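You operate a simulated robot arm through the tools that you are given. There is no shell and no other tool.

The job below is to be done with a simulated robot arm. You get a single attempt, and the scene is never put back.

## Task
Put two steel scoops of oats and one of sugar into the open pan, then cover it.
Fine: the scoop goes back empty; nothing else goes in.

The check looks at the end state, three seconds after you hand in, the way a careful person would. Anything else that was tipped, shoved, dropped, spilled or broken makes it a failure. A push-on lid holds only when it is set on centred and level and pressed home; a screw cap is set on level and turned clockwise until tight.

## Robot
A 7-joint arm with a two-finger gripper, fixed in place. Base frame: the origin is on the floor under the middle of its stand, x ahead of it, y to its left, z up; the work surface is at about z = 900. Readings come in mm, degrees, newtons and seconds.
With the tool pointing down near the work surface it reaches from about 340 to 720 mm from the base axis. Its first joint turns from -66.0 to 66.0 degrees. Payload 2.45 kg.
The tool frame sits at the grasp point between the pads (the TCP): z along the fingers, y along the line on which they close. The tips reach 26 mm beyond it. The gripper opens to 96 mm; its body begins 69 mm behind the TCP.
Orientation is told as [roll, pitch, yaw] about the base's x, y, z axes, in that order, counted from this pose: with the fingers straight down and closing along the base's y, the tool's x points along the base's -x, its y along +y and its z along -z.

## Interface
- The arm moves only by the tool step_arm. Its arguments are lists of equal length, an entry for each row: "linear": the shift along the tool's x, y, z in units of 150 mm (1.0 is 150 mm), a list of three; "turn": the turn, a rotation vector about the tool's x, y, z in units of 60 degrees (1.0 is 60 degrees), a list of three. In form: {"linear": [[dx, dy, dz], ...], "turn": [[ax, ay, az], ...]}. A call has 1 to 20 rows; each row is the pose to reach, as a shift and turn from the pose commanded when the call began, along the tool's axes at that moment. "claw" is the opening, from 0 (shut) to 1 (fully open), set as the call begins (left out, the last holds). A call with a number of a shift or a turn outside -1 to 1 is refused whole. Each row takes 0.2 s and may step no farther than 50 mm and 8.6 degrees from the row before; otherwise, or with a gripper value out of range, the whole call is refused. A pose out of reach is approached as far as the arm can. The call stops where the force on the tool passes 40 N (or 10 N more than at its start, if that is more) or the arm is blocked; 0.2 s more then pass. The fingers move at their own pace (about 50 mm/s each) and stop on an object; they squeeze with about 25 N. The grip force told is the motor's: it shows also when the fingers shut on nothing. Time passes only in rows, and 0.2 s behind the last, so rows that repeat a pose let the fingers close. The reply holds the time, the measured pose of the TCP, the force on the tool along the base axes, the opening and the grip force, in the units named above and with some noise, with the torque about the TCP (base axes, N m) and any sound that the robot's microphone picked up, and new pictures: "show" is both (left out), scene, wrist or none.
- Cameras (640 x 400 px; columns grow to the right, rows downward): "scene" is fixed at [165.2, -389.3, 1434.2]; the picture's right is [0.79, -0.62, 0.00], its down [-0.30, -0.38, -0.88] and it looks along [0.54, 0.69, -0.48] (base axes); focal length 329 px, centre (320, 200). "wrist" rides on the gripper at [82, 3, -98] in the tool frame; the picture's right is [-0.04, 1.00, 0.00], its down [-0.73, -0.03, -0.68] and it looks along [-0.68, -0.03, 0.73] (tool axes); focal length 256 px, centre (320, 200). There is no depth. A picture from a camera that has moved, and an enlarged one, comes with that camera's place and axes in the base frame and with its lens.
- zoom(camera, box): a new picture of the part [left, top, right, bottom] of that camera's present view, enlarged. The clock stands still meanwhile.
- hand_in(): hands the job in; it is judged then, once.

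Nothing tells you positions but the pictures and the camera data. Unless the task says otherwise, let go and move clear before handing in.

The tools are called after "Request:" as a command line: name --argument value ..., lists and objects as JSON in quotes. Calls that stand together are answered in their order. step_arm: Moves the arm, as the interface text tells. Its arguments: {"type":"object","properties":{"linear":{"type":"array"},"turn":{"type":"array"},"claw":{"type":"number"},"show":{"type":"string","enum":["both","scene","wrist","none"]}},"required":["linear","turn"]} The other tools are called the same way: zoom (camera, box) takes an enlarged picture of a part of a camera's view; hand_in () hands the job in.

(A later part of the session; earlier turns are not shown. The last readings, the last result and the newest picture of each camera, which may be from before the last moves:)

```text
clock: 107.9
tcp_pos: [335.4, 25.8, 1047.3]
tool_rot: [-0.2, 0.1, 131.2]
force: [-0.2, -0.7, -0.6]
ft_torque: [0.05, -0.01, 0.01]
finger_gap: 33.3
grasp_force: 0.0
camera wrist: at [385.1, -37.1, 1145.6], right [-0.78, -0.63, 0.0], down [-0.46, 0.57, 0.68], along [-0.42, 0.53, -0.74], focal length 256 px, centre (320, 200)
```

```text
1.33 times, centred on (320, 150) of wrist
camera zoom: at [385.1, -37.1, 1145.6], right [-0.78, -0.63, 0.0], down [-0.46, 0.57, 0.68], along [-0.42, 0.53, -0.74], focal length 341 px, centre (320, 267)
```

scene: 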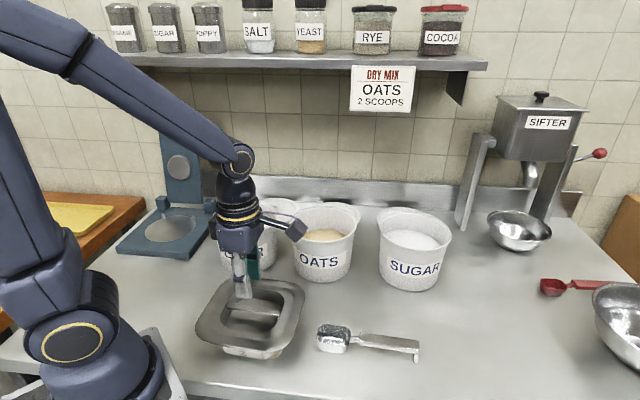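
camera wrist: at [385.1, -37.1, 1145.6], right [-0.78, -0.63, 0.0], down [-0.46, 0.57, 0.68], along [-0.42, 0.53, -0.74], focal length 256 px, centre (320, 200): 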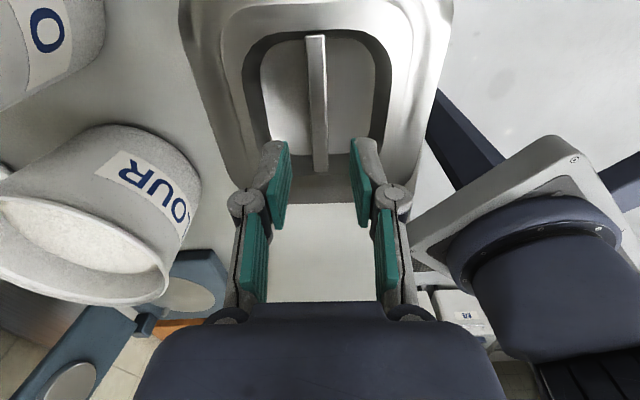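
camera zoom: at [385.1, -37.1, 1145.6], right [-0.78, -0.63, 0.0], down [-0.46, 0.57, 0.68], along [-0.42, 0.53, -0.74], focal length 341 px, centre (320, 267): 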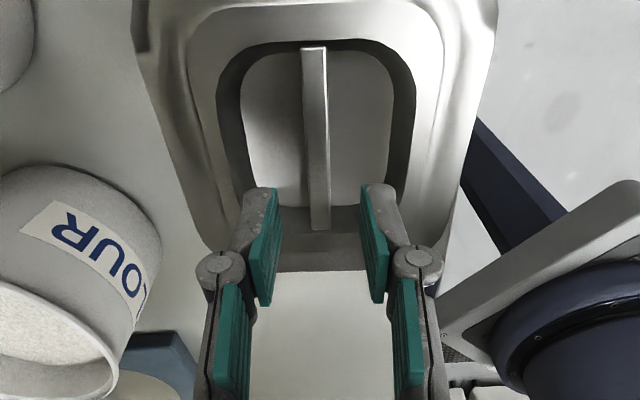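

Request:
zoom --camera "scene" --box '[190, 310, 260, 370]'

Request:
zoom --camera "scene" --box '[250, 300, 320, 370]'

Request:
zoom --camera "scene" --box '[270, 260, 320, 310]'

```text
6.67 times, centred on (225, 340) of scene
camera zoom: at [165.2, -389.3, 1434.2], right [0.79, -0.62, 0.0], down [-0.3, -0.38, -0.88], along [0.54, 0.69, -0.48], focal length 2194 px, centre (953, -733)
```

zoom: 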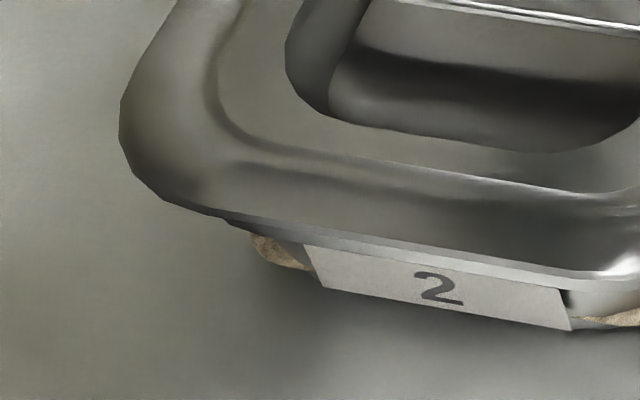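

```text
5.71 times, centred on (285, 335) of scene
camera zoom: at [165.2, -389.3, 1434.2], right [0.79, -0.62, 0.0], down [-0.3, -0.38, -0.88], along [0.54, 0.69, -0.48], focal length 1881 px, centre (520, -571)
```

zoom: 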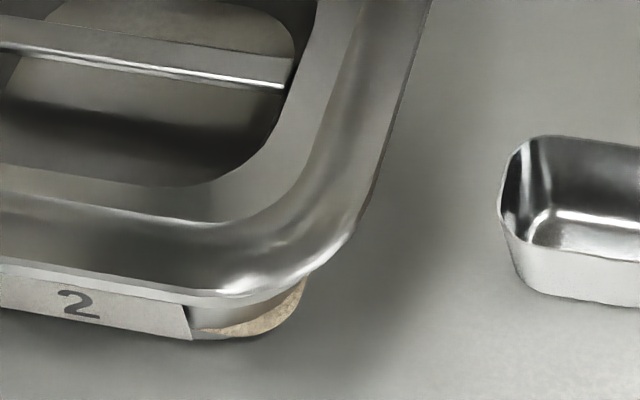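

```text
8.00 times, centred on (295, 285) of scene
camera zoom: at [165.2, -389.3, 1434.2], right [0.79, -0.62, 0.0], down [-0.3, -0.38, -0.88], along [0.54, 0.69, -0.48], focal length 2633 px, centre (520, -480)
```

zoom: 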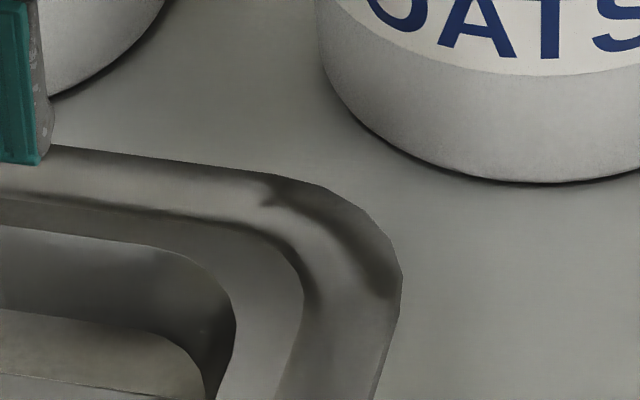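

The lid looks flush on the rim. To be sure it is pressed home I'll close the fingers and push straight down on the middle of the bar.

Request:
step_arm --linear '[[-0.006, -0.005, 0], [-0.0125, -0.011, 0.05], [-0.0125, -0.011, 0.13], [-0.0125, -0.011, 0.22], [-0.0125, -0.011, 0.3], [-0.0125, -0.011, 0.34]]' --turn '[[0, 0, 0], [0, 0, 0], [0, 0, 0], [0, 0, 0], [0, 0, 0], [0, 0, 0]]' --claw 0 --show "both"

Request:
zoom --camera "wrist" --box '[200, 20, 440, 220]'

Request:
zoom --camera "scene" --box '[180, 240, 320, 370]'

```text
clock: 109.3
tcp_pos: [336.9, 31.1, 997.5]
tool_rot: [-0.2, 0.1, 131.2]
force: [0.0, -0.3, 0.1]
ft_torque: [-0.01, 0.01, 0.01]
finger_gap: 0.0
grasp_force: 25.0
camera wrist: at [385.9, -32.0, 1095.5], right [-0.78, -0.63, 0.0], down [-0.46, 0.57, 0.68], along [-0.42, 0.53, -0.74], focal length 256 px, centre (320, 200)
```

scene: 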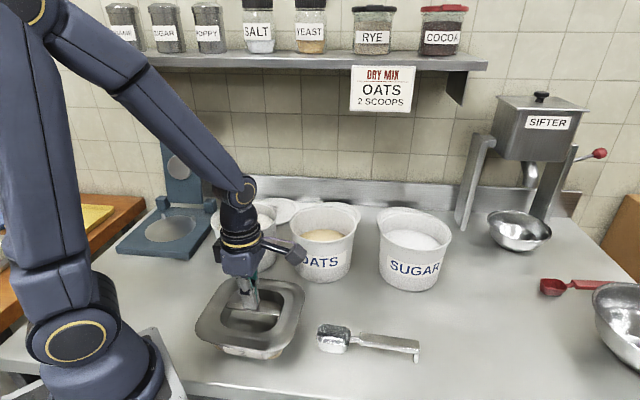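
wrist: 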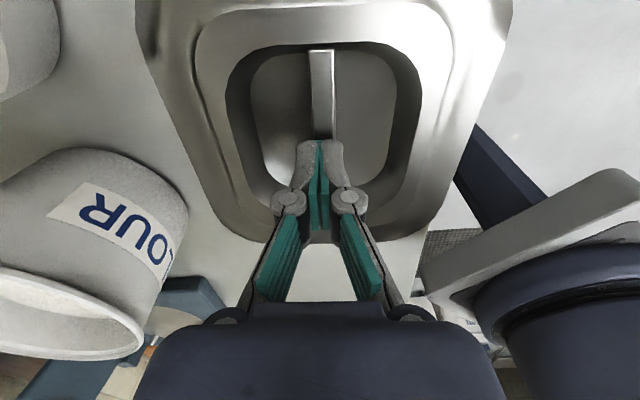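

```text
2.00 times, centred on (320, 120) of wrist
camera zoom: at [385.9, -32.0, 1095.5], right [-0.78, -0.63, 0.0], down [-0.46, 0.57, 0.68], along [-0.42, 0.53, -0.74], focal length 512 px, centre (320, 360)
```

zoom: 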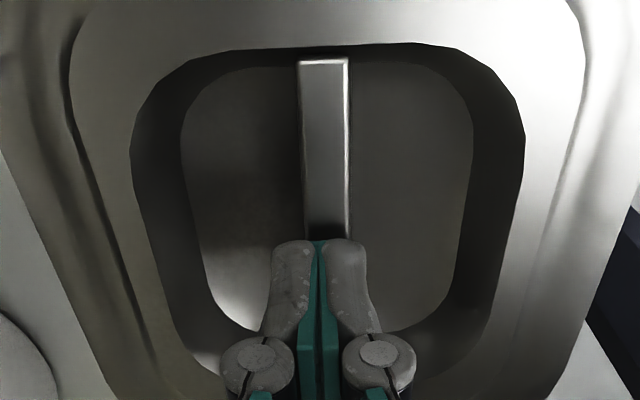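

```text
3.08 times, centred on (250, 305) of scene
camera zoom: at [165.2, -389.3, 1434.2], right [0.79, -0.62, 0.0], down [-0.3, -0.38, -0.88], along [0.54, 0.69, -0.48], focal length 1013 px, centre (535, -123)
```

zoom: 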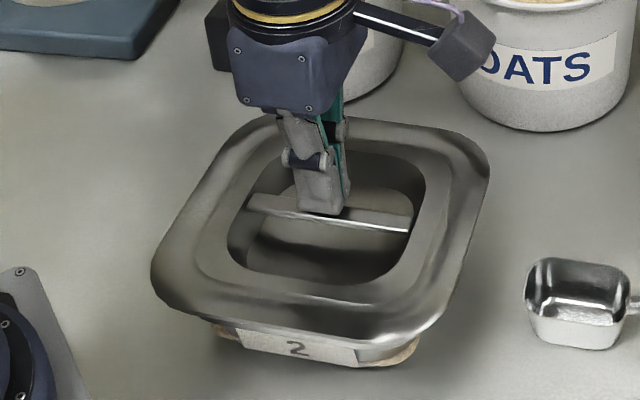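

The closed fingertips are right over the bar centre. Pressing down in 1 mm steps until the force limit.

Request:
step_arm --linear '[[0, 0, 0.0133], [0, 0, 0.0267], [0, 0, 0.0333], [0, 0, 0.04], [0, 0, 0.0467], [0, 0, 0.0533], [0, 0, 0.06], [0, 0, 0.0667], [0, 0, 0.0733], [0, 0, 0.08]]' --turn '[[0, 0, 0], [0, 0, 0], [0, 0, 0], [0, 0, 0], [0, 0, 0], [0, 0, 0], [0, 0, 0], [0, 0, 0], [0, 0, 0], [0, 0, 0]]' --claw 0 --show "both"

Request:
zoom --camera "scene" --box '[180, 240, 320, 370]'

```text
clock: 110.3
tcp_pos: [336.1, 31.2, 992.7]
tool_rot: [-0.1, 0.1, 131.1]
force: [-4.9, 0.0, 18.3]
ft_torque: [0.0, 0.18, -0.05]
finger_gap: 5.7
grasp_force: 25.0
stopped in row 4: the force on the tool passed its limit at 46 N (the readings are from after the stop); the commanded pose is now the measured one
camera wrist: at [384.9, -32.2, 1090.9], right [-0.78, -0.63, 0.0], down [-0.46, 0.57, 0.68], along [-0.42, 0.53, -0.74], focal length 256 px, centre (320, 200)
```

scene: 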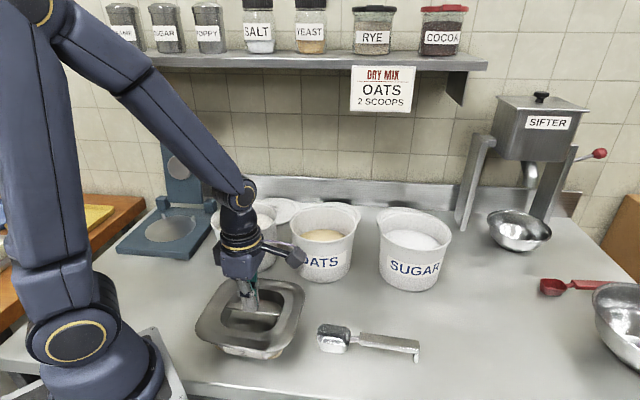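
wrist: 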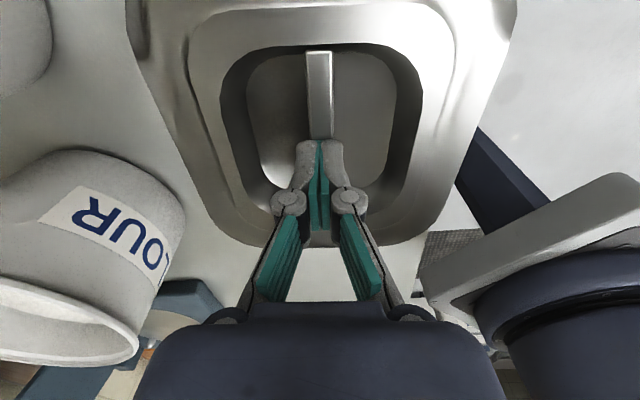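

```text
3.08 times, centred on (250, 305) of scene
camera zoom: at [164.8, -389.4, 1434.2], right [0.79, -0.62, 0.0], down [-0.3, -0.38, -0.88], along [0.54, 0.69, -0.48], focal length 1013 px, centre (535, -123)
```

zoom: 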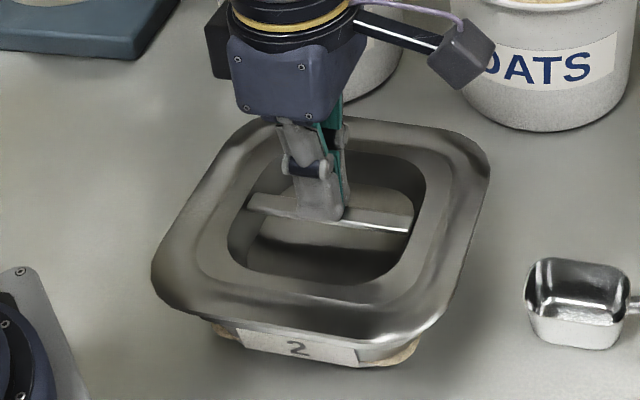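

Request:
zoom --camera "scene" --box '[225, 300, 305, 370]'

Request:
zoom --camera "scene" --box '[225, 325, 275, 365]'

Request:
zoom --camera "scene" --box '[265, 310, 315, 360]'

Request:
zoom --camera "scene" --box '[185, 300, 235, 350]'

```text
5.71 times, centred on (265, 335) of scene
camera zoom: at [164.8, -389.4, 1434.2], right [0.79, -0.62, 0.0], down [-0.3, -0.38, -0.88], along [0.54, 0.69, -0.48], focal length 1881 px, centre (634, -571)
```

zoom: 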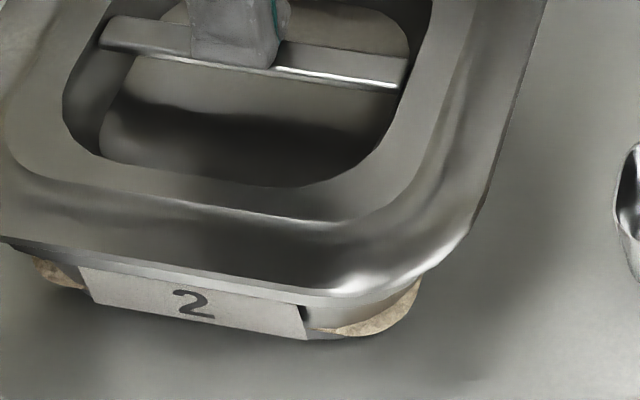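

```text
10.00 times, centred on (250, 345) of scene
camera zoom: at [164.8, -389.4, 1434.2], right [0.79, -0.62, 0.0], down [-0.3, -0.38, -0.88], along [0.54, 0.69, -0.48], focal length 3292 px, centre (1020, -1250)
```

zoom: 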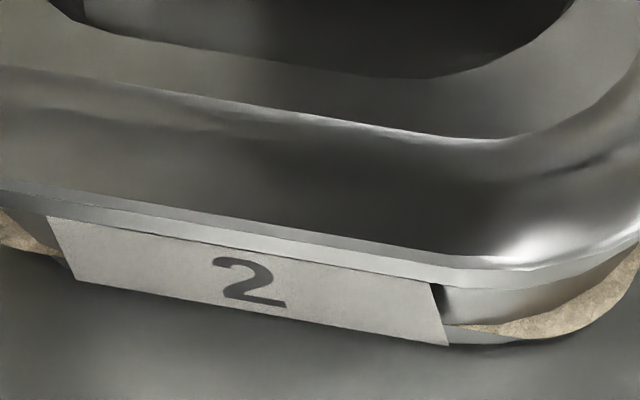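

```text
8.00 times, centred on (290, 335) of scene
camera zoom: at [164.8, -389.4, 1434.2], right [0.79, -0.62, 0.0], down [-0.3, -0.38, -0.88], along [0.54, 0.69, -0.48], focal length 2633 px, centre (560, -880)
```

zoom: 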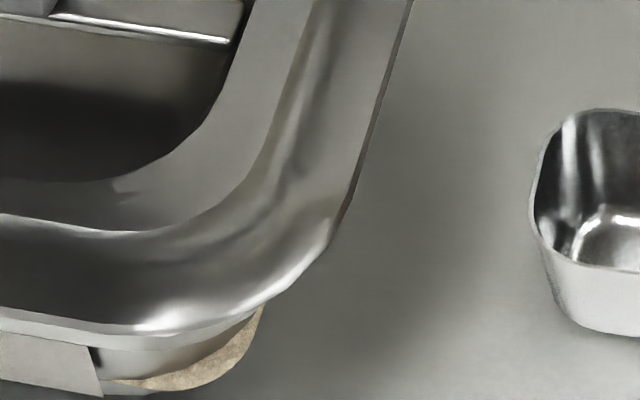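

```text
8.00 times, centred on (210, 325) of scene
camera zoom: at [164.8, -389.4, 1434.2], right [0.79, -0.62, 0.0], down [-0.3, -0.38, -0.88], along [0.54, 0.69, -0.48], focal length 2633 px, centre (1200, -800)
```

zoom: 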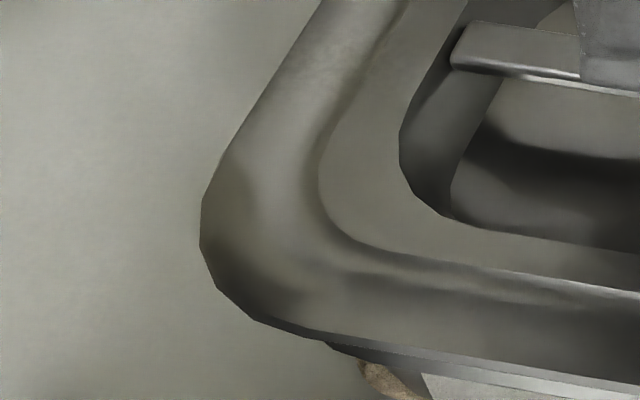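

The flange is flush on the rim with no gap. I'll press again more firmly and evenly: open fingers straddling the bar, tips pushing on the recess floor.

Request:
step_arm --linear '[[0, 0, -0.04], [0.008, 0.008, -0.1], [0.008, 0.008, -0.1], [0.008, 0.008, -0.1], [0.008, 0.008, -0.05], [0.008, 0.008, 0.02], [0.008, 0.008, 0.08], [0.008, 0.008, 0.105]]' --turn '[[0, 0, 0], [0, 0, 0], [0, 0, 0], [0, 0, 0], [0, 0, 0], [0, 0, 0], [0, 0, 0], [0, 0, 0]]' --claw 0.42 --show "wrist"

Request:
zoom --camera "wrist" --box '[200, 40, 440, 240]'

```text
clock: 112.1
tcp_pos: [336.5, 30.1, 976.4]
tool_rot: [-0.2, 0.2, 131.2]
force: [0.0, 0.5, 1.0]
ft_torque: [0.02, 0.03, -0.01]
finger_gap: 40.5
grasp_force: 0.2
camera wrist: at [385.5, -34.0, 1074.9], right [-0.78, -0.63, 0.0], down [-0.46, 0.57, 0.68], along [-0.42, 0.53, -0.74], focal length 256 px, centre (320, 200)
```

wrist: 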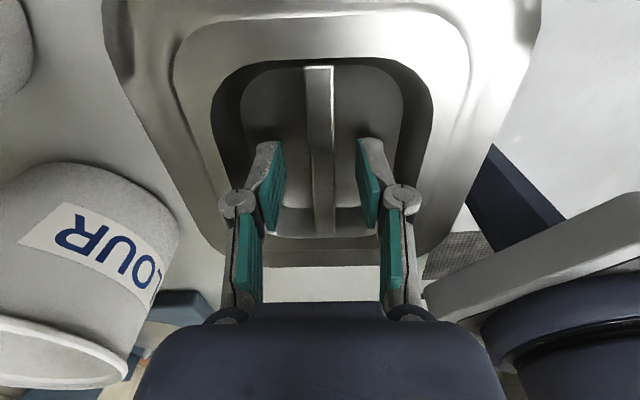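

```text
2.00 times, centred on (320, 140) of wrist
camera zoom: at [385.5, -34.0, 1074.9], right [-0.78, -0.63, 0.0], down [-0.46, 0.57, 0.68], along [-0.42, 0.53, -0.74], focal length 512 px, centre (320, 320)
```

zoom: 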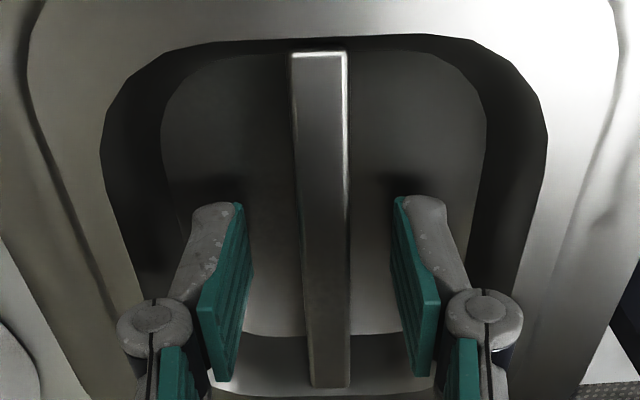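

Fingers straddle the bar evenly. Pressing on the recess floor.

Request:
step_arm --linear '[[0, 0, 0.0067], [0, 0, 0.0133], [0, 0, 0.02], [0, 0, 0.0267], [0, 0, 0.0333], [0, 0, 0.04], [0, 0, 0.0467], [0, 0, 0.0533]]' --turn '[[0, 0, 0], [0, 0, 0], [0, 0, 0], [0, 0, 0], [0, 0, 0], [0, 0, 0], [0, 0, 0], [0, 0, 0]]' --claw 0.42 --show "none"

Request:
step_arm --linear '[[0, 0, 0.004], [0, 0, 0.008], [0, 0, 0.012], [0, 0, 0.016]]' --turn '[[0, 0, 0], [0, 0, 0], [0, 0, 0], [0, 0, 0]]' --claw 0.42 --show "both"

```text
clock: 113.4
tcp_pos: [335.3, 29.7, 971.0]
tool_rot: [-0.3, 0.4, 131.2]
force: [-3.7, 0.5, 11.4]
ft_torque: [-0.04, 0.24, -0.08]
finger_gap: 42.0
grasp_force: 1.4
stopped in row 6: the force on the tool passed its limit at 49 N (the readings are from after the stop); the commanded pose is now the measured one
```

```text
clock: 113.9
tcp_pos: [335.8, 28.8, 973.4]
tool_rot: [-0.2, 0.6, 131.2]
force: [-11.7, -7.5, 57.9]
ft_torque: [-0.29, 1.25, 0.12]
finger_gap: 29.2
grasp_force: 17.4
stopped in row 2: the force on the tool passed its limit at 49 N (the readings are from after the stop); the commanded pose is now the measured one
camera wrist: at [385.5, -34.1, 1071.8], right [-0.78, -0.63, 0.0], down [-0.47, 0.57, 0.67], along [-0.42, 0.53, -0.74], focal length 256 px, centre (320, 200)
```

scene: 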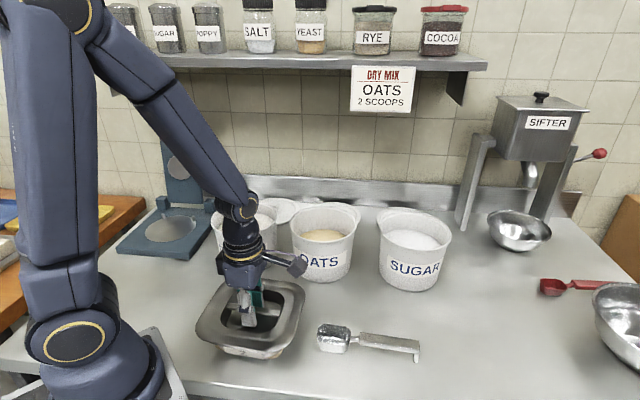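
wrist: 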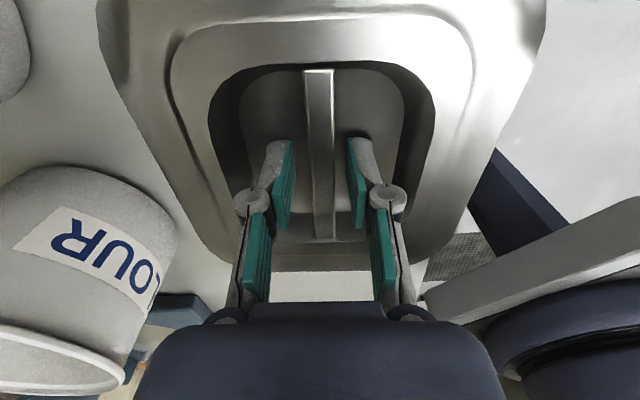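

Pressed with about 50-58 N. Backing off and inspecting the lid.

Request:
step_arm --linear '[[0, 0, -0.02], [0, 0, -0.05], [0, 0, -0.05]]' --turn '[[0, 0, 0], [0, 0, 0], [0, 0, 0]]' --claw 0.42 --show "both"

Request:
zoom --camera "scene" --box '[225, 300, 305, 370]'

Request:
zoom --camera "scene" --box '[260, 260, 330, 330]'

Request:
zoom --camera "scene" --box '[180, 280, 250, 350]'

```text
clock: 114.7
tcp_pos: [336.8, 29.0, 978.6]
tool_rot: [-0.2, 0.4, 131.2]
force: [0.6, 0.4, -0.1]
ft_torque: [0.0, 0.0, 0.01]
finger_gap: 40.3
grasp_force: 0.1
camera wrist: at [386.2, -34.1, 1077.6], right [-0.78, -0.63, 0.0], down [-0.47, 0.57, 0.67], along [-0.42, 0.53, -0.74], focal length 256 px, centre (320, 200)
```

scene: 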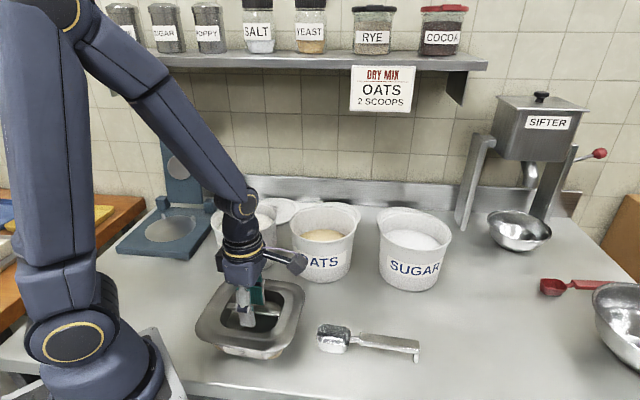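
wrist: 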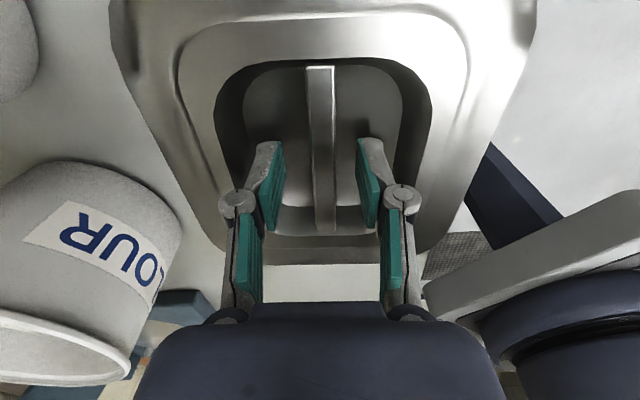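

```text
5.71 times, centred on (265, 335) of scene
camera zoom: at [165.2, -389.3, 1434.2], right [0.79, -0.62, 0.0], down [-0.3, -0.38, -0.88], along [0.54, 0.69, -0.48], focal length 1881 px, centre (634, -571)
```

zoom: 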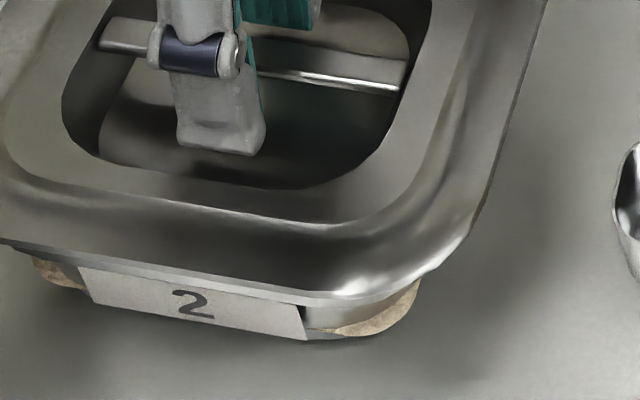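

```text
5.71 times, centred on (295, 295) of scene
camera zoom: at [165.2, -389.3, 1434.2], right [0.79, -0.62, 0.0], down [-0.3, -0.38, -0.88], along [0.54, 0.69, -0.48], focal length 1881 px, centre (463, -343)
```

zoom: 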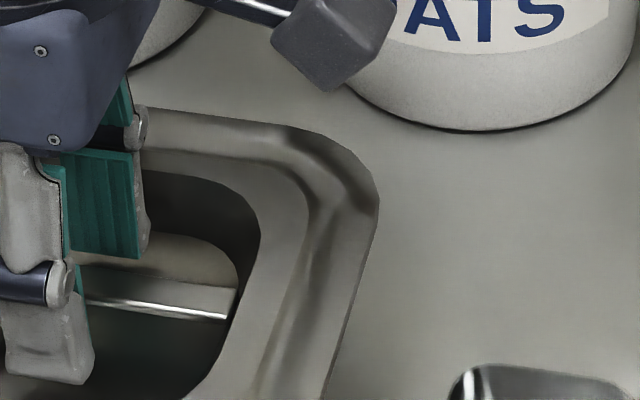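

```text
5.71 times, centred on (215, 315) of scene
camera zoom: at [165.2, -389.3, 1434.2], right [0.79, -0.62, 0.0], down [-0.3, -0.38, -0.88], along [0.54, 0.69, -0.48], focal length 1881 px, centre (920, -457)
```

zoom: 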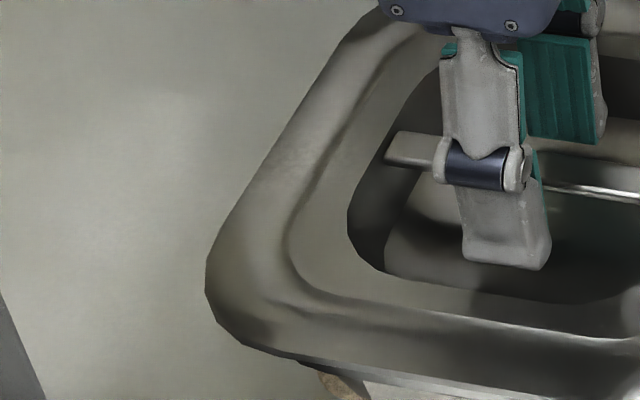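

The lid outline now coincides with the pan rim on all visible sides. A gentle pull test will show whether it actually holds: grip the bar and raise just 1 mm.

Request:
step_arm --linear '[[0, 0, 0], [0, 0, 0], [0, 0, 0], [0, 0, 0], [0, 0, 0]]' --turn '[[0, 0, 0], [0, 0, 0], [0, 0, 0], [0, 0, 0], [0, 0, 0]]' --claw 0 --show "none"

Request:
step_arm --linear '[[0, 0, -0.004], [0, 0, -0.008]]' --turn '[[0, 0, 0], [0, 0, 0]]' --claw 0 --show "scene"

Request:
zoom --camera "scene" --box '[225, 300, 305, 370]'

```text
clock: 115.9
tcp_pos: [335.9, 28.8, 979.1]
tool_rot: [-0.2, 0.4, 131.2]
force: [-1.0, 0.1, -0.9]
ft_torque: [0.02, 0.04, -0.03]
finger_gap: 12.0
grasp_force: 25.3
```

```text
clock: 116.5
tcp_pos: [335.8, 29.8, 980.4]
tool_rot: [-0.2, 0.3, 131.3]
force: [0.3, 0.2, -0.5]
ft_torque: [0.0, -0.01, -0.02]
finger_gap: 12.3
grasp_force: 25.1
```

scene: 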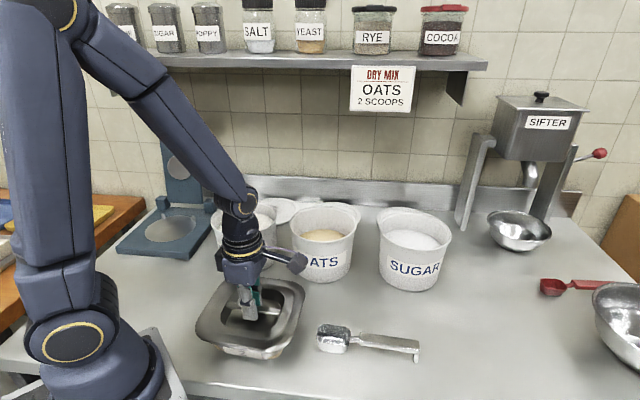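

```text
5.71 times, centred on (265, 335) of scene
camera zoom: at [165.2, -389.3, 1434.2], right [0.79, -0.62, 0.0], down [-0.3, -0.38, -0.88], along [0.54, 0.69, -0.48], focal length 1881 px, centre (634, -571)
```

zoom: 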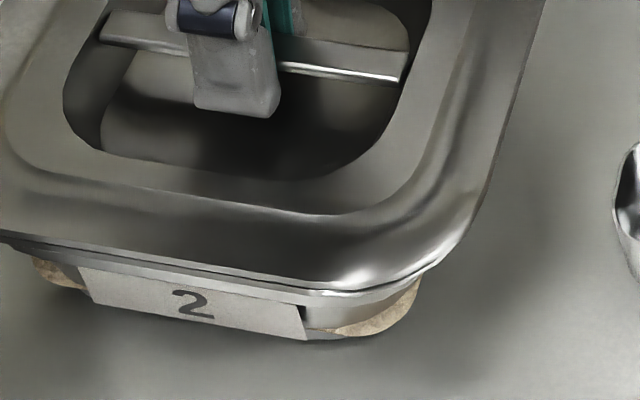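

The lid lifted freely by 1 mm, so it is only resting there. I'll lower it again in small steps and watch force against height to understand the seating.

Request:
step_arm --linear '[[0, 0, 0.008], [0, 0, 0.008]]' --turn '[[0, 0, 0], [0, 0, 0]]' --claw 0 --show "none"

Request:
step_arm --linear '[[0, 0, 0.006], [0, 0, 0.006]]' --turn '[[0, 0, 0], [0, 0, 0]]' --claw 0 --show "none"

Request:
step_arm --linear '[[0, 0, 0.006], [0, 0, 0.006]]' --turn '[[0, 0, 0], [0, 0, 0]]' --claw 0 --show "both"

Request:
zoom --camera "scene" --box '[225, 300, 305, 370]'

```text
clock: 117.1
tcp_pos: [335.2, 29.5, 979.7]
tool_rot: [-0.2, 0.4, 131.2]
force: [-0.6, 0.5, 0.6]
ft_torque: [-0.02, -0.01, 0.02]
finger_gap: 11.9
grasp_force: 25.1
```

```text
clock: 117.7
tcp_pos: [336.2, 30.0, 978.7]
tool_rot: [-0.2, 0.3, 131.2]
force: [-3.9, -2.6, 17.8]
ft_torque: [-0.09, 0.02, 0.0]
finger_gap: 11.9
grasp_force: 25.0
```

```text
clock: 118.3
tcp_pos: [335.8, 29.9, 977.4]
tool_rot: [-0.3, 0.4, 131.2]
force: [-4.4, -0.8, 17.0]
ft_torque: [-0.08, -0.01, -0.03]
finger_gap: 12.0
grasp_force: 24.8
camera wrist: at [385.6, -33.9, 1075.8], right [-0.78, -0.63, 0.0], down [-0.47, 0.57, 0.67], along [-0.42, 0.53, -0.74], focal length 256 px, centre (320, 200)
```

scene: 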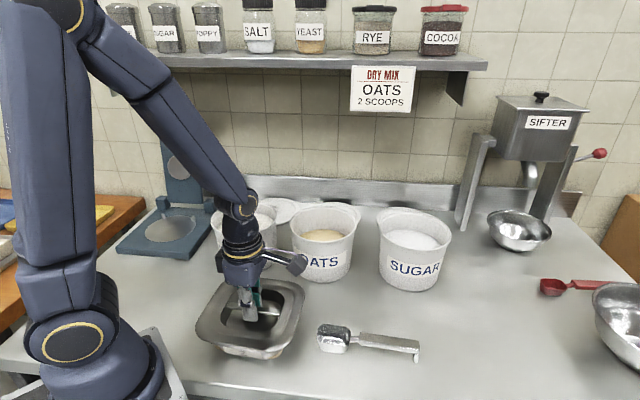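
wrist: 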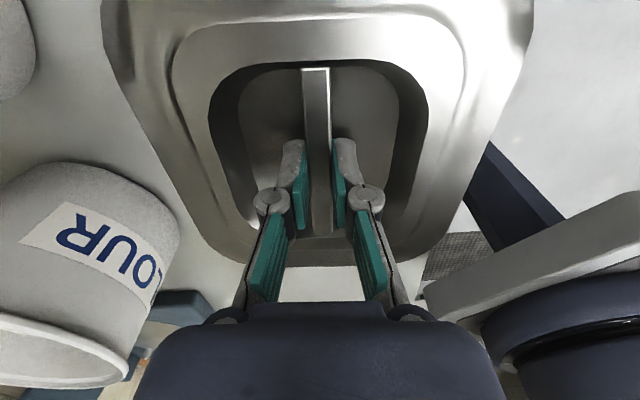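

```text
5.71 times, centred on (265, 335) of scene
camera zoom: at [164.8, -389.4, 1434.2], right [0.79, -0.62, 0.0], down [-0.3, -0.38, -0.88], along [0.54, 0.69, -0.48], focal length 1881 px, centre (634, -571)
```

zoom: 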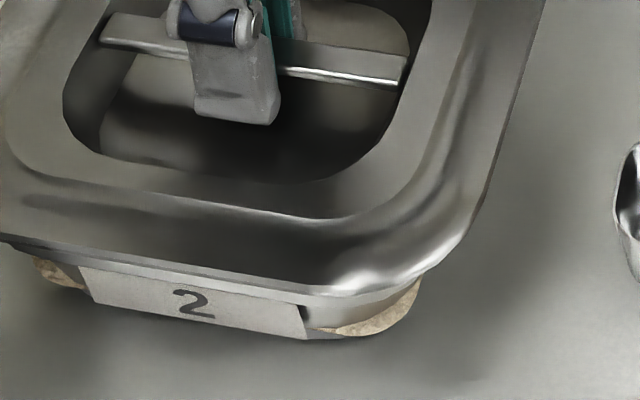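

The lid seats at a fixed height with no further travel and its three visible corners are flush, so it is level and centred. I'll let go and press firmly once more on the recess floor so the final state is fully pressed.

Request:
step_arm --linear '[[0, 0, -0.01], [0, 0, -0.01], [0, 0, -0.01], [0, 0, -0.01], [0, 0, -0.01]]' --turn '[[0, 0, 0], [0, 0, 0], [0, 0, 0], [0, 0, 0], [0, 0, 0]]' --claw 0.42 --show "none"

Request:
step_arm --linear '[[0, 0, 0.0067], [0, 0, 0.0133], [0, 0, 0.02], [0, 0, 0.0267], [0, 0, 0.0333], [0, 0, 0.04], [0, 0, 0.0467], [0, 0, 0.0533], [0, 0, 0.06]]' --turn '[[0, 0, 0], [0, 0, 0], [0, 0, 0], [0, 0, 0], [0, 0, 0], [0, 0, 0], [0, 0, 0], [0, 0, 0], [0, 0, 0]]' --claw 0.42 --show "scene"

Request:
zoom --camera "scene" --box '[225, 300, 305, 370]'

```text
clock: 119.5
tcp_pos: [336.4, 28.6, 977.4]
tool_rot: [-0.1, 0.2, 131.1]
force: [0.1, 0.8, -0.3]
ft_torque: [0.01, -0.01, 0.01]
finger_gap: 40.5
grasp_force: 0.0
```

```text
clock: 121.3
tcp_pos: [337.1, 30.2, 972.7]
tool_rot: [-0.2, 0.5, 131.2]
force: [-4.4, 0.9, 11.8]
ft_torque: [-0.03, 0.29, -0.05]
finger_gap: 42.2
grasp_force: 1.3
stopped in row 9: the force on the tool passed its limit at 50 N (the readings are from after the stop); the commanded pose is now the measured one
```

scene: 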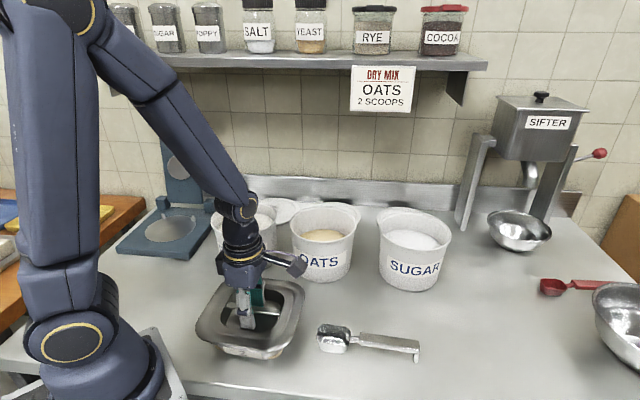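

```text
5.71 times, centred on (265, 335) of scene
camera zoom: at [164.9, -389.3, 1434.2], right [0.79, -0.62, 0.0], down [-0.3, -0.38, -0.88], along [0.54, 0.69, -0.48], focal length 1881 px, centre (634, -571)
```

zoom: 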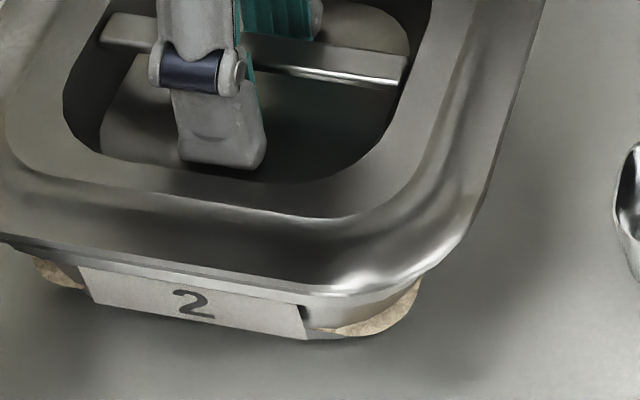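

Comparing pictures, the lid sat about 3 mm lower after the earlier hard press than it does now — so there is a press-fit and my pull test popped it up. I need to press it home again.

Request:
step_arm --linear '[[0, 0, 0.004], [0, 0, 0.008], [0, 0, 0.012], [0, 0, 0.016], [0, 0, 0.02]]' --turn '[[0, 0, 0], [0, 0, 0], [0, 0, 0], [0, 0, 0], [0, 0, 0]]' --claw 0.42 --show "none"

Request:
zoom --camera "scene" --box '[225, 300, 305, 370]'

```text
clock: 122.0
tcp_pos: [336.9, 29.8, 972.2]
tool_rot: [-0.2, 0.7, 131.2]
force: [-12.2, -3.9, 69.4]
ft_torque: [0.05, 1.18, 0.04]
finger_gap: 33.4
grasp_force: 20.1
stopped in row 3: the force on the tool passed its limit at 48 N (the readings are from after the stop); the commanded pose is now the measured one
```

```text
5.71 times, centred on (265, 335) of scene
camera zoom: at [164.1, -389.5, 1434.3], right [0.79, -0.62, 0.0], down [-0.3, -0.38, -0.88], along [0.54, 0.69, -0.48], focal length 1881 px, centre (634, -571)
```

zoom: 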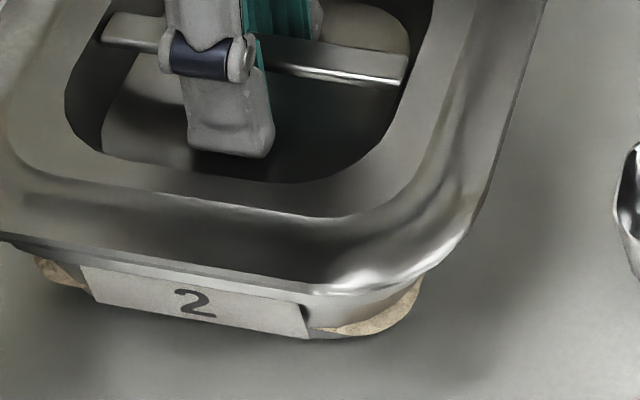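

Request:
zoom --camera "scene" --box '[260, 260, 330, 330]'

Request:
zoom --camera "scene" --box '[180, 280, 250, 350]'

Request:
zoom --camera "scene" --box '[180, 260, 320, 370]'

```text
5.71 times, centred on (295, 295) of scene
camera zoom: at [164.1, -389.5, 1434.3], right [0.79, -0.62, 0.0], down [-0.3, -0.38, -0.88], along [0.54, 0.69, -0.48], focal length 1881 px, centre (463, -343)
```

zoom: 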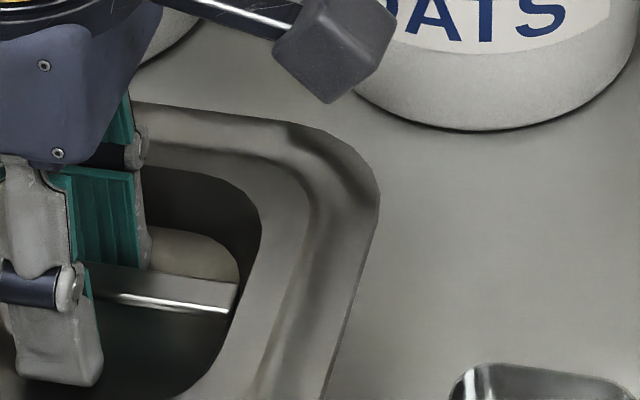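

```text
5.71 times, centred on (215, 315) of scene
camera zoom: at [164.1, -389.5, 1434.3], right [0.79, -0.62, 0.0], down [-0.3, -0.38, -0.88], along [0.54, 0.69, -0.48], focal length 1881 px, centre (920, -457)
```

zoom: 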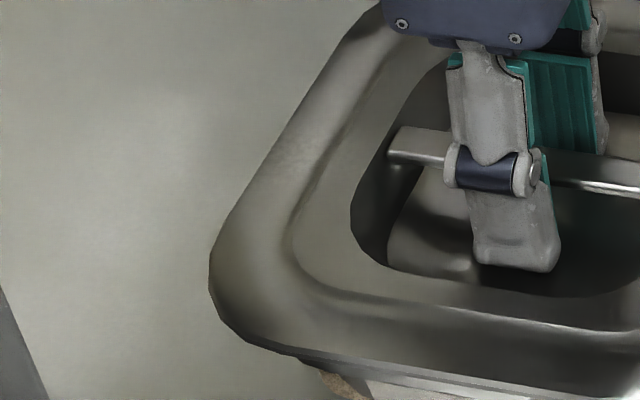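

```text
3.64 times, centred on (250, 315) of scene
camera zoom: at [164.1, -389.5, 1434.3], right [0.79, -0.62, 0.0], down [-0.3, -0.38, -0.88], along [0.54, 0.69, -0.48], focal length 1197 px, centre (574, -218)
```

zoom: 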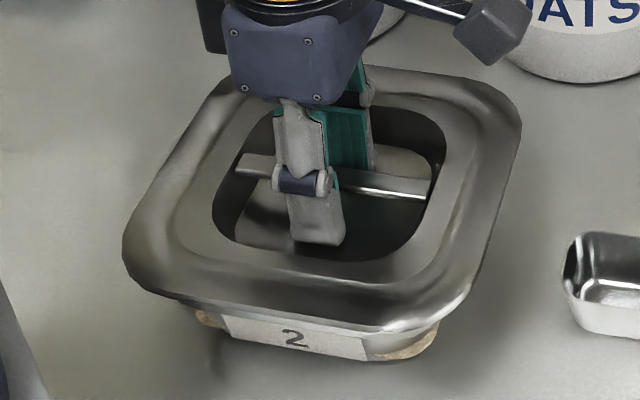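

Request:
step_arm --linear '[[0, 0, -0.03], [0, 0, -0.05], [0, 0, -0.05]]' --turn '[[0, 0, 0], [0, -0.008, 0], [0, -0.008, 0]]' --claw 0.42 --show "wrist"

Request:
zoom --camera "scene" --box '[225, 300, 305, 370]'

Request:
zoom --camera "scene" --box '[260, 260, 330, 330]'

Request:
zoom --camera "scene" --box '[180, 280, 250, 350]'

```text
clock: 122.8
tcp_pos: [336.5, 31.1, 978.5]
tool_rot: [-0.3, 0.0, 131.2]
force: [0.0, -0.2, -1.2]
ft_torque: [-0.03, -0.04, -0.01]
finger_gap: 40.2
grasp_force: 0.0
camera wrist: at [386.9, -33.1, 1076.7], right [-0.78, -0.63, 0.0], down [-0.46, 0.57, 0.68], along [-0.42, 0.53, -0.73], focal length 256 px, centre (320, 200)
```

wrist: 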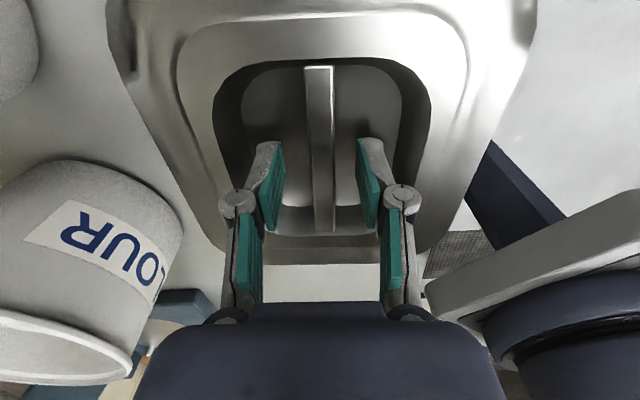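

```text
5.71 times, centred on (265, 335) of scene
camera zoom: at [165.2, -389.3, 1434.2], right [0.79, -0.62, 0.0], down [-0.3, -0.38, -0.88], along [0.54, 0.69, -0.48], focal length 1881 px, centre (634, -571)
```

zoom: 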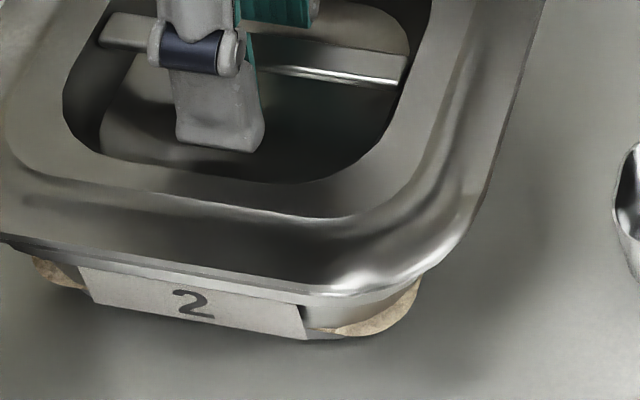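

```text
5.71 times, centred on (295, 295) of scene
camera zoom: at [165.2, -389.3, 1434.2], right [0.79, -0.62, 0.0], down [-0.3, -0.38, -0.88], along [0.54, 0.69, -0.48], focal length 1881 px, centre (463, -343)
```

zoom: 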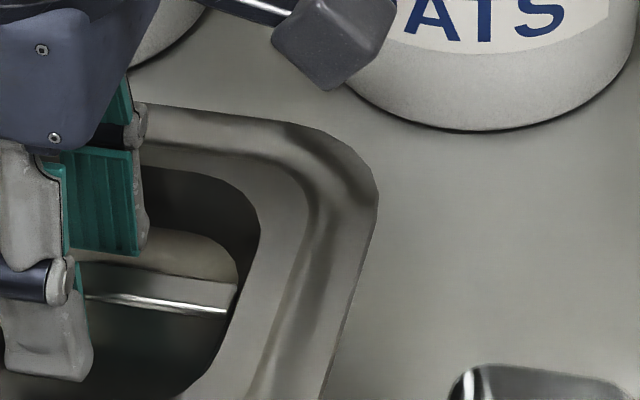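

```text
5.71 times, centred on (215, 315) of scene
camera zoom: at [165.2, -389.3, 1434.2], right [0.79, -0.62, 0.0], down [-0.3, -0.38, -0.88], along [0.54, 0.69, -0.48], focal length 1881 px, centre (920, -457)
```

zoom: 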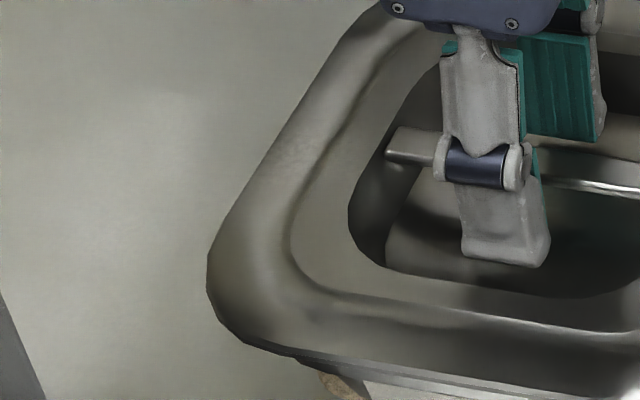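

Request:
zoom --camera "scene" --box '[225, 325, 275, 365]'

Request:
zoom --camera "scene" --box '[265, 310, 315, 360]'

Request:
zoom --camera "scene" --box '[185, 300, 235, 350]'

```text
10.00 times, centred on (250, 345) of scene
camera zoom: at [165.2, -389.3, 1434.2], right [0.79, -0.62, 0.0], down [-0.3, -0.38, -0.88], along [0.54, 0.69, -0.48], focal length 3292 px, centre (1020, -1250)
```

zoom: 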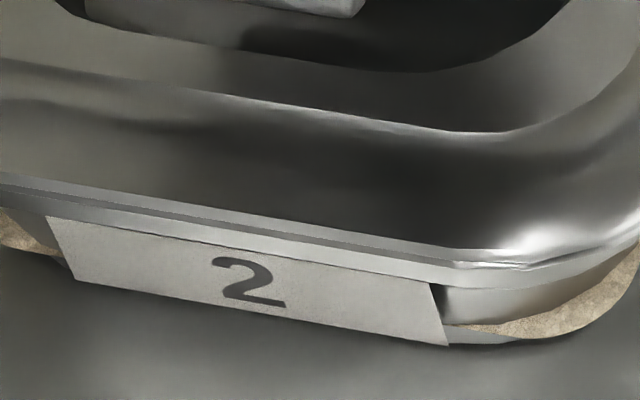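

```text
8.00 times, centred on (290, 335) of scene
camera zoom: at [165.2, -389.3, 1434.2], right [0.79, -0.62, 0.0], down [-0.3, -0.38, -0.88], along [0.54, 0.69, -0.48], focal length 2633 px, centre (560, -880)
```

zoom: 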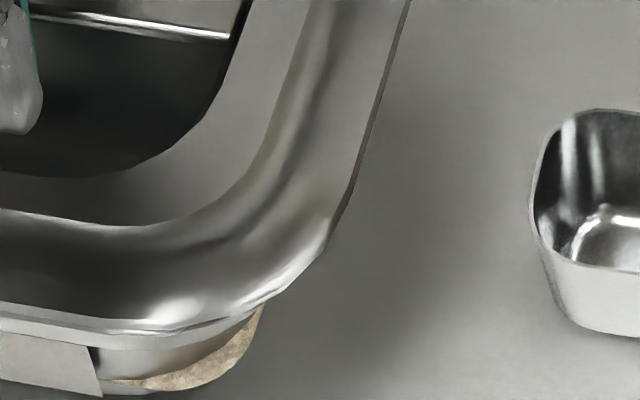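

```text
8.00 times, centred on (210, 325) of scene
camera zoom: at [165.2, -389.3, 1434.2], right [0.79, -0.62, 0.0], down [-0.3, -0.38, -0.88], along [0.54, 0.69, -0.48], focal length 2633 px, centre (1200, -800)
```

zoom: 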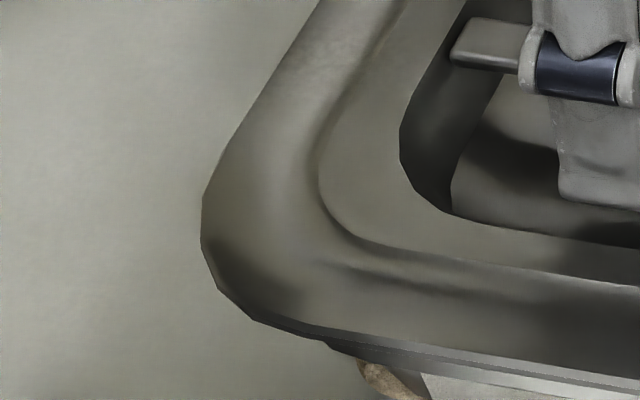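

The lid's edge is a couple of mm higher than after the first hard press, and my last push was off-centre. I'll turn the gripper 90 degrees so the closed fingertips stand squarely on the bar, and press at the centre.

Request:
step_arm --linear '[[0, 0, -0.1], [0, 0, -0.3], [0, 0, -0.45], [0, 0, -0.45], [0, 0, -0.45], [0, 0, -0.45], [0, 0, -0.45], [0, 0, -0.45], [0, 0, -0.45]]' --turn '[[0, 0, 0], [0, 0, 0], [0, 0, 0.125], [0, 0, 0.25], [0, 0, 0.375], [0, 0, 0.5], [0, 0, 0.625], [0, 0, 0.75], [0, 0, 0.75]]' --claw 0 --show "none"

Request:
step_arm --linear '[[0, 0, 0], [0, 0, 0], [0, 0, 0], [0, 0, 0], [0, 0, 0], [0, 0, 0], [0, 0, 0]]' --turn '[[0, 0, 0.125], [0, 0, 0.25], [0, 0, 0.375], [0, 0, 0.5], [0, 0, 0.625], [0, 0, 0.75], [0, 0, 0.75]]' --claw 0 --show "both"

Request:
zoom --camera "wrist" --box '[160, 0, 480, 220]'

```text
clock: 124.8
tcp_pos: [337.1, 30.4, 1046.2]
tool_rot: [-0.2, -0.2, 86.2]
force: [-0.7, 0.1, -0.8]
ft_torque: [-0.01, 0.0, 0.02]
finger_gap: 0.2
grasp_force: 25.0
```

```text
clock: 126.5
tcp_pos: [337.4, 29.7, 1046.6]
tool_rot: [-0.2, -0.2, 41.1]
force: [-0.2, 0.0, 0.0]
ft_torque: [-0.02, 0.01, 0.0]
finger_gap: 0.1
grasp_force: 25.2
camera wrist: at [271.4, -21.1, 1144.1], right [-0.63, 0.78, 0.0], down [0.57, 0.46, 0.68], along [0.53, 0.43, -0.73], focal length 256 px, centre (320, 200)
```

scene: 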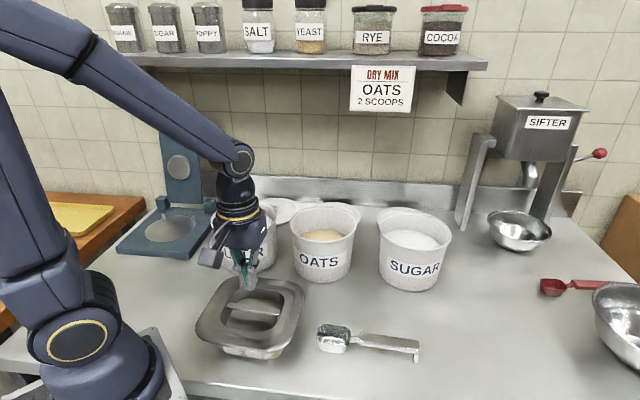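
wrist: 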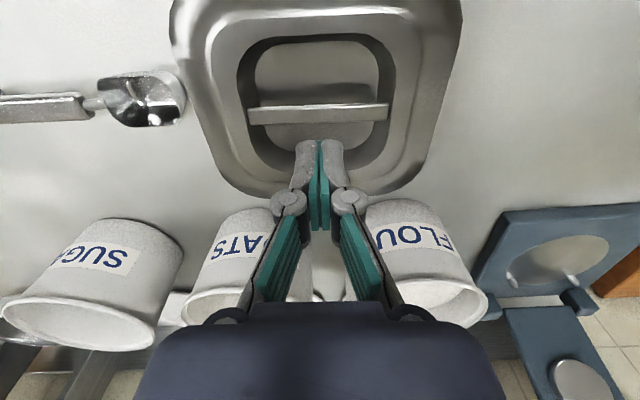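

```text
1.82 times, centred on (320, 110) of wrist
camera zoom: at [271.4, -21.1, 1144.1], right [-0.63, 0.78, 0.0], down [0.57, 0.46, 0.68], along [0.53, 0.43, -0.73], focal length 465 px, centre (320, 364)
```

zoom: 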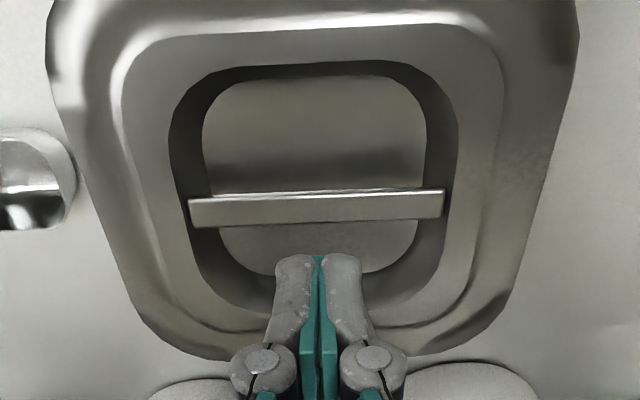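

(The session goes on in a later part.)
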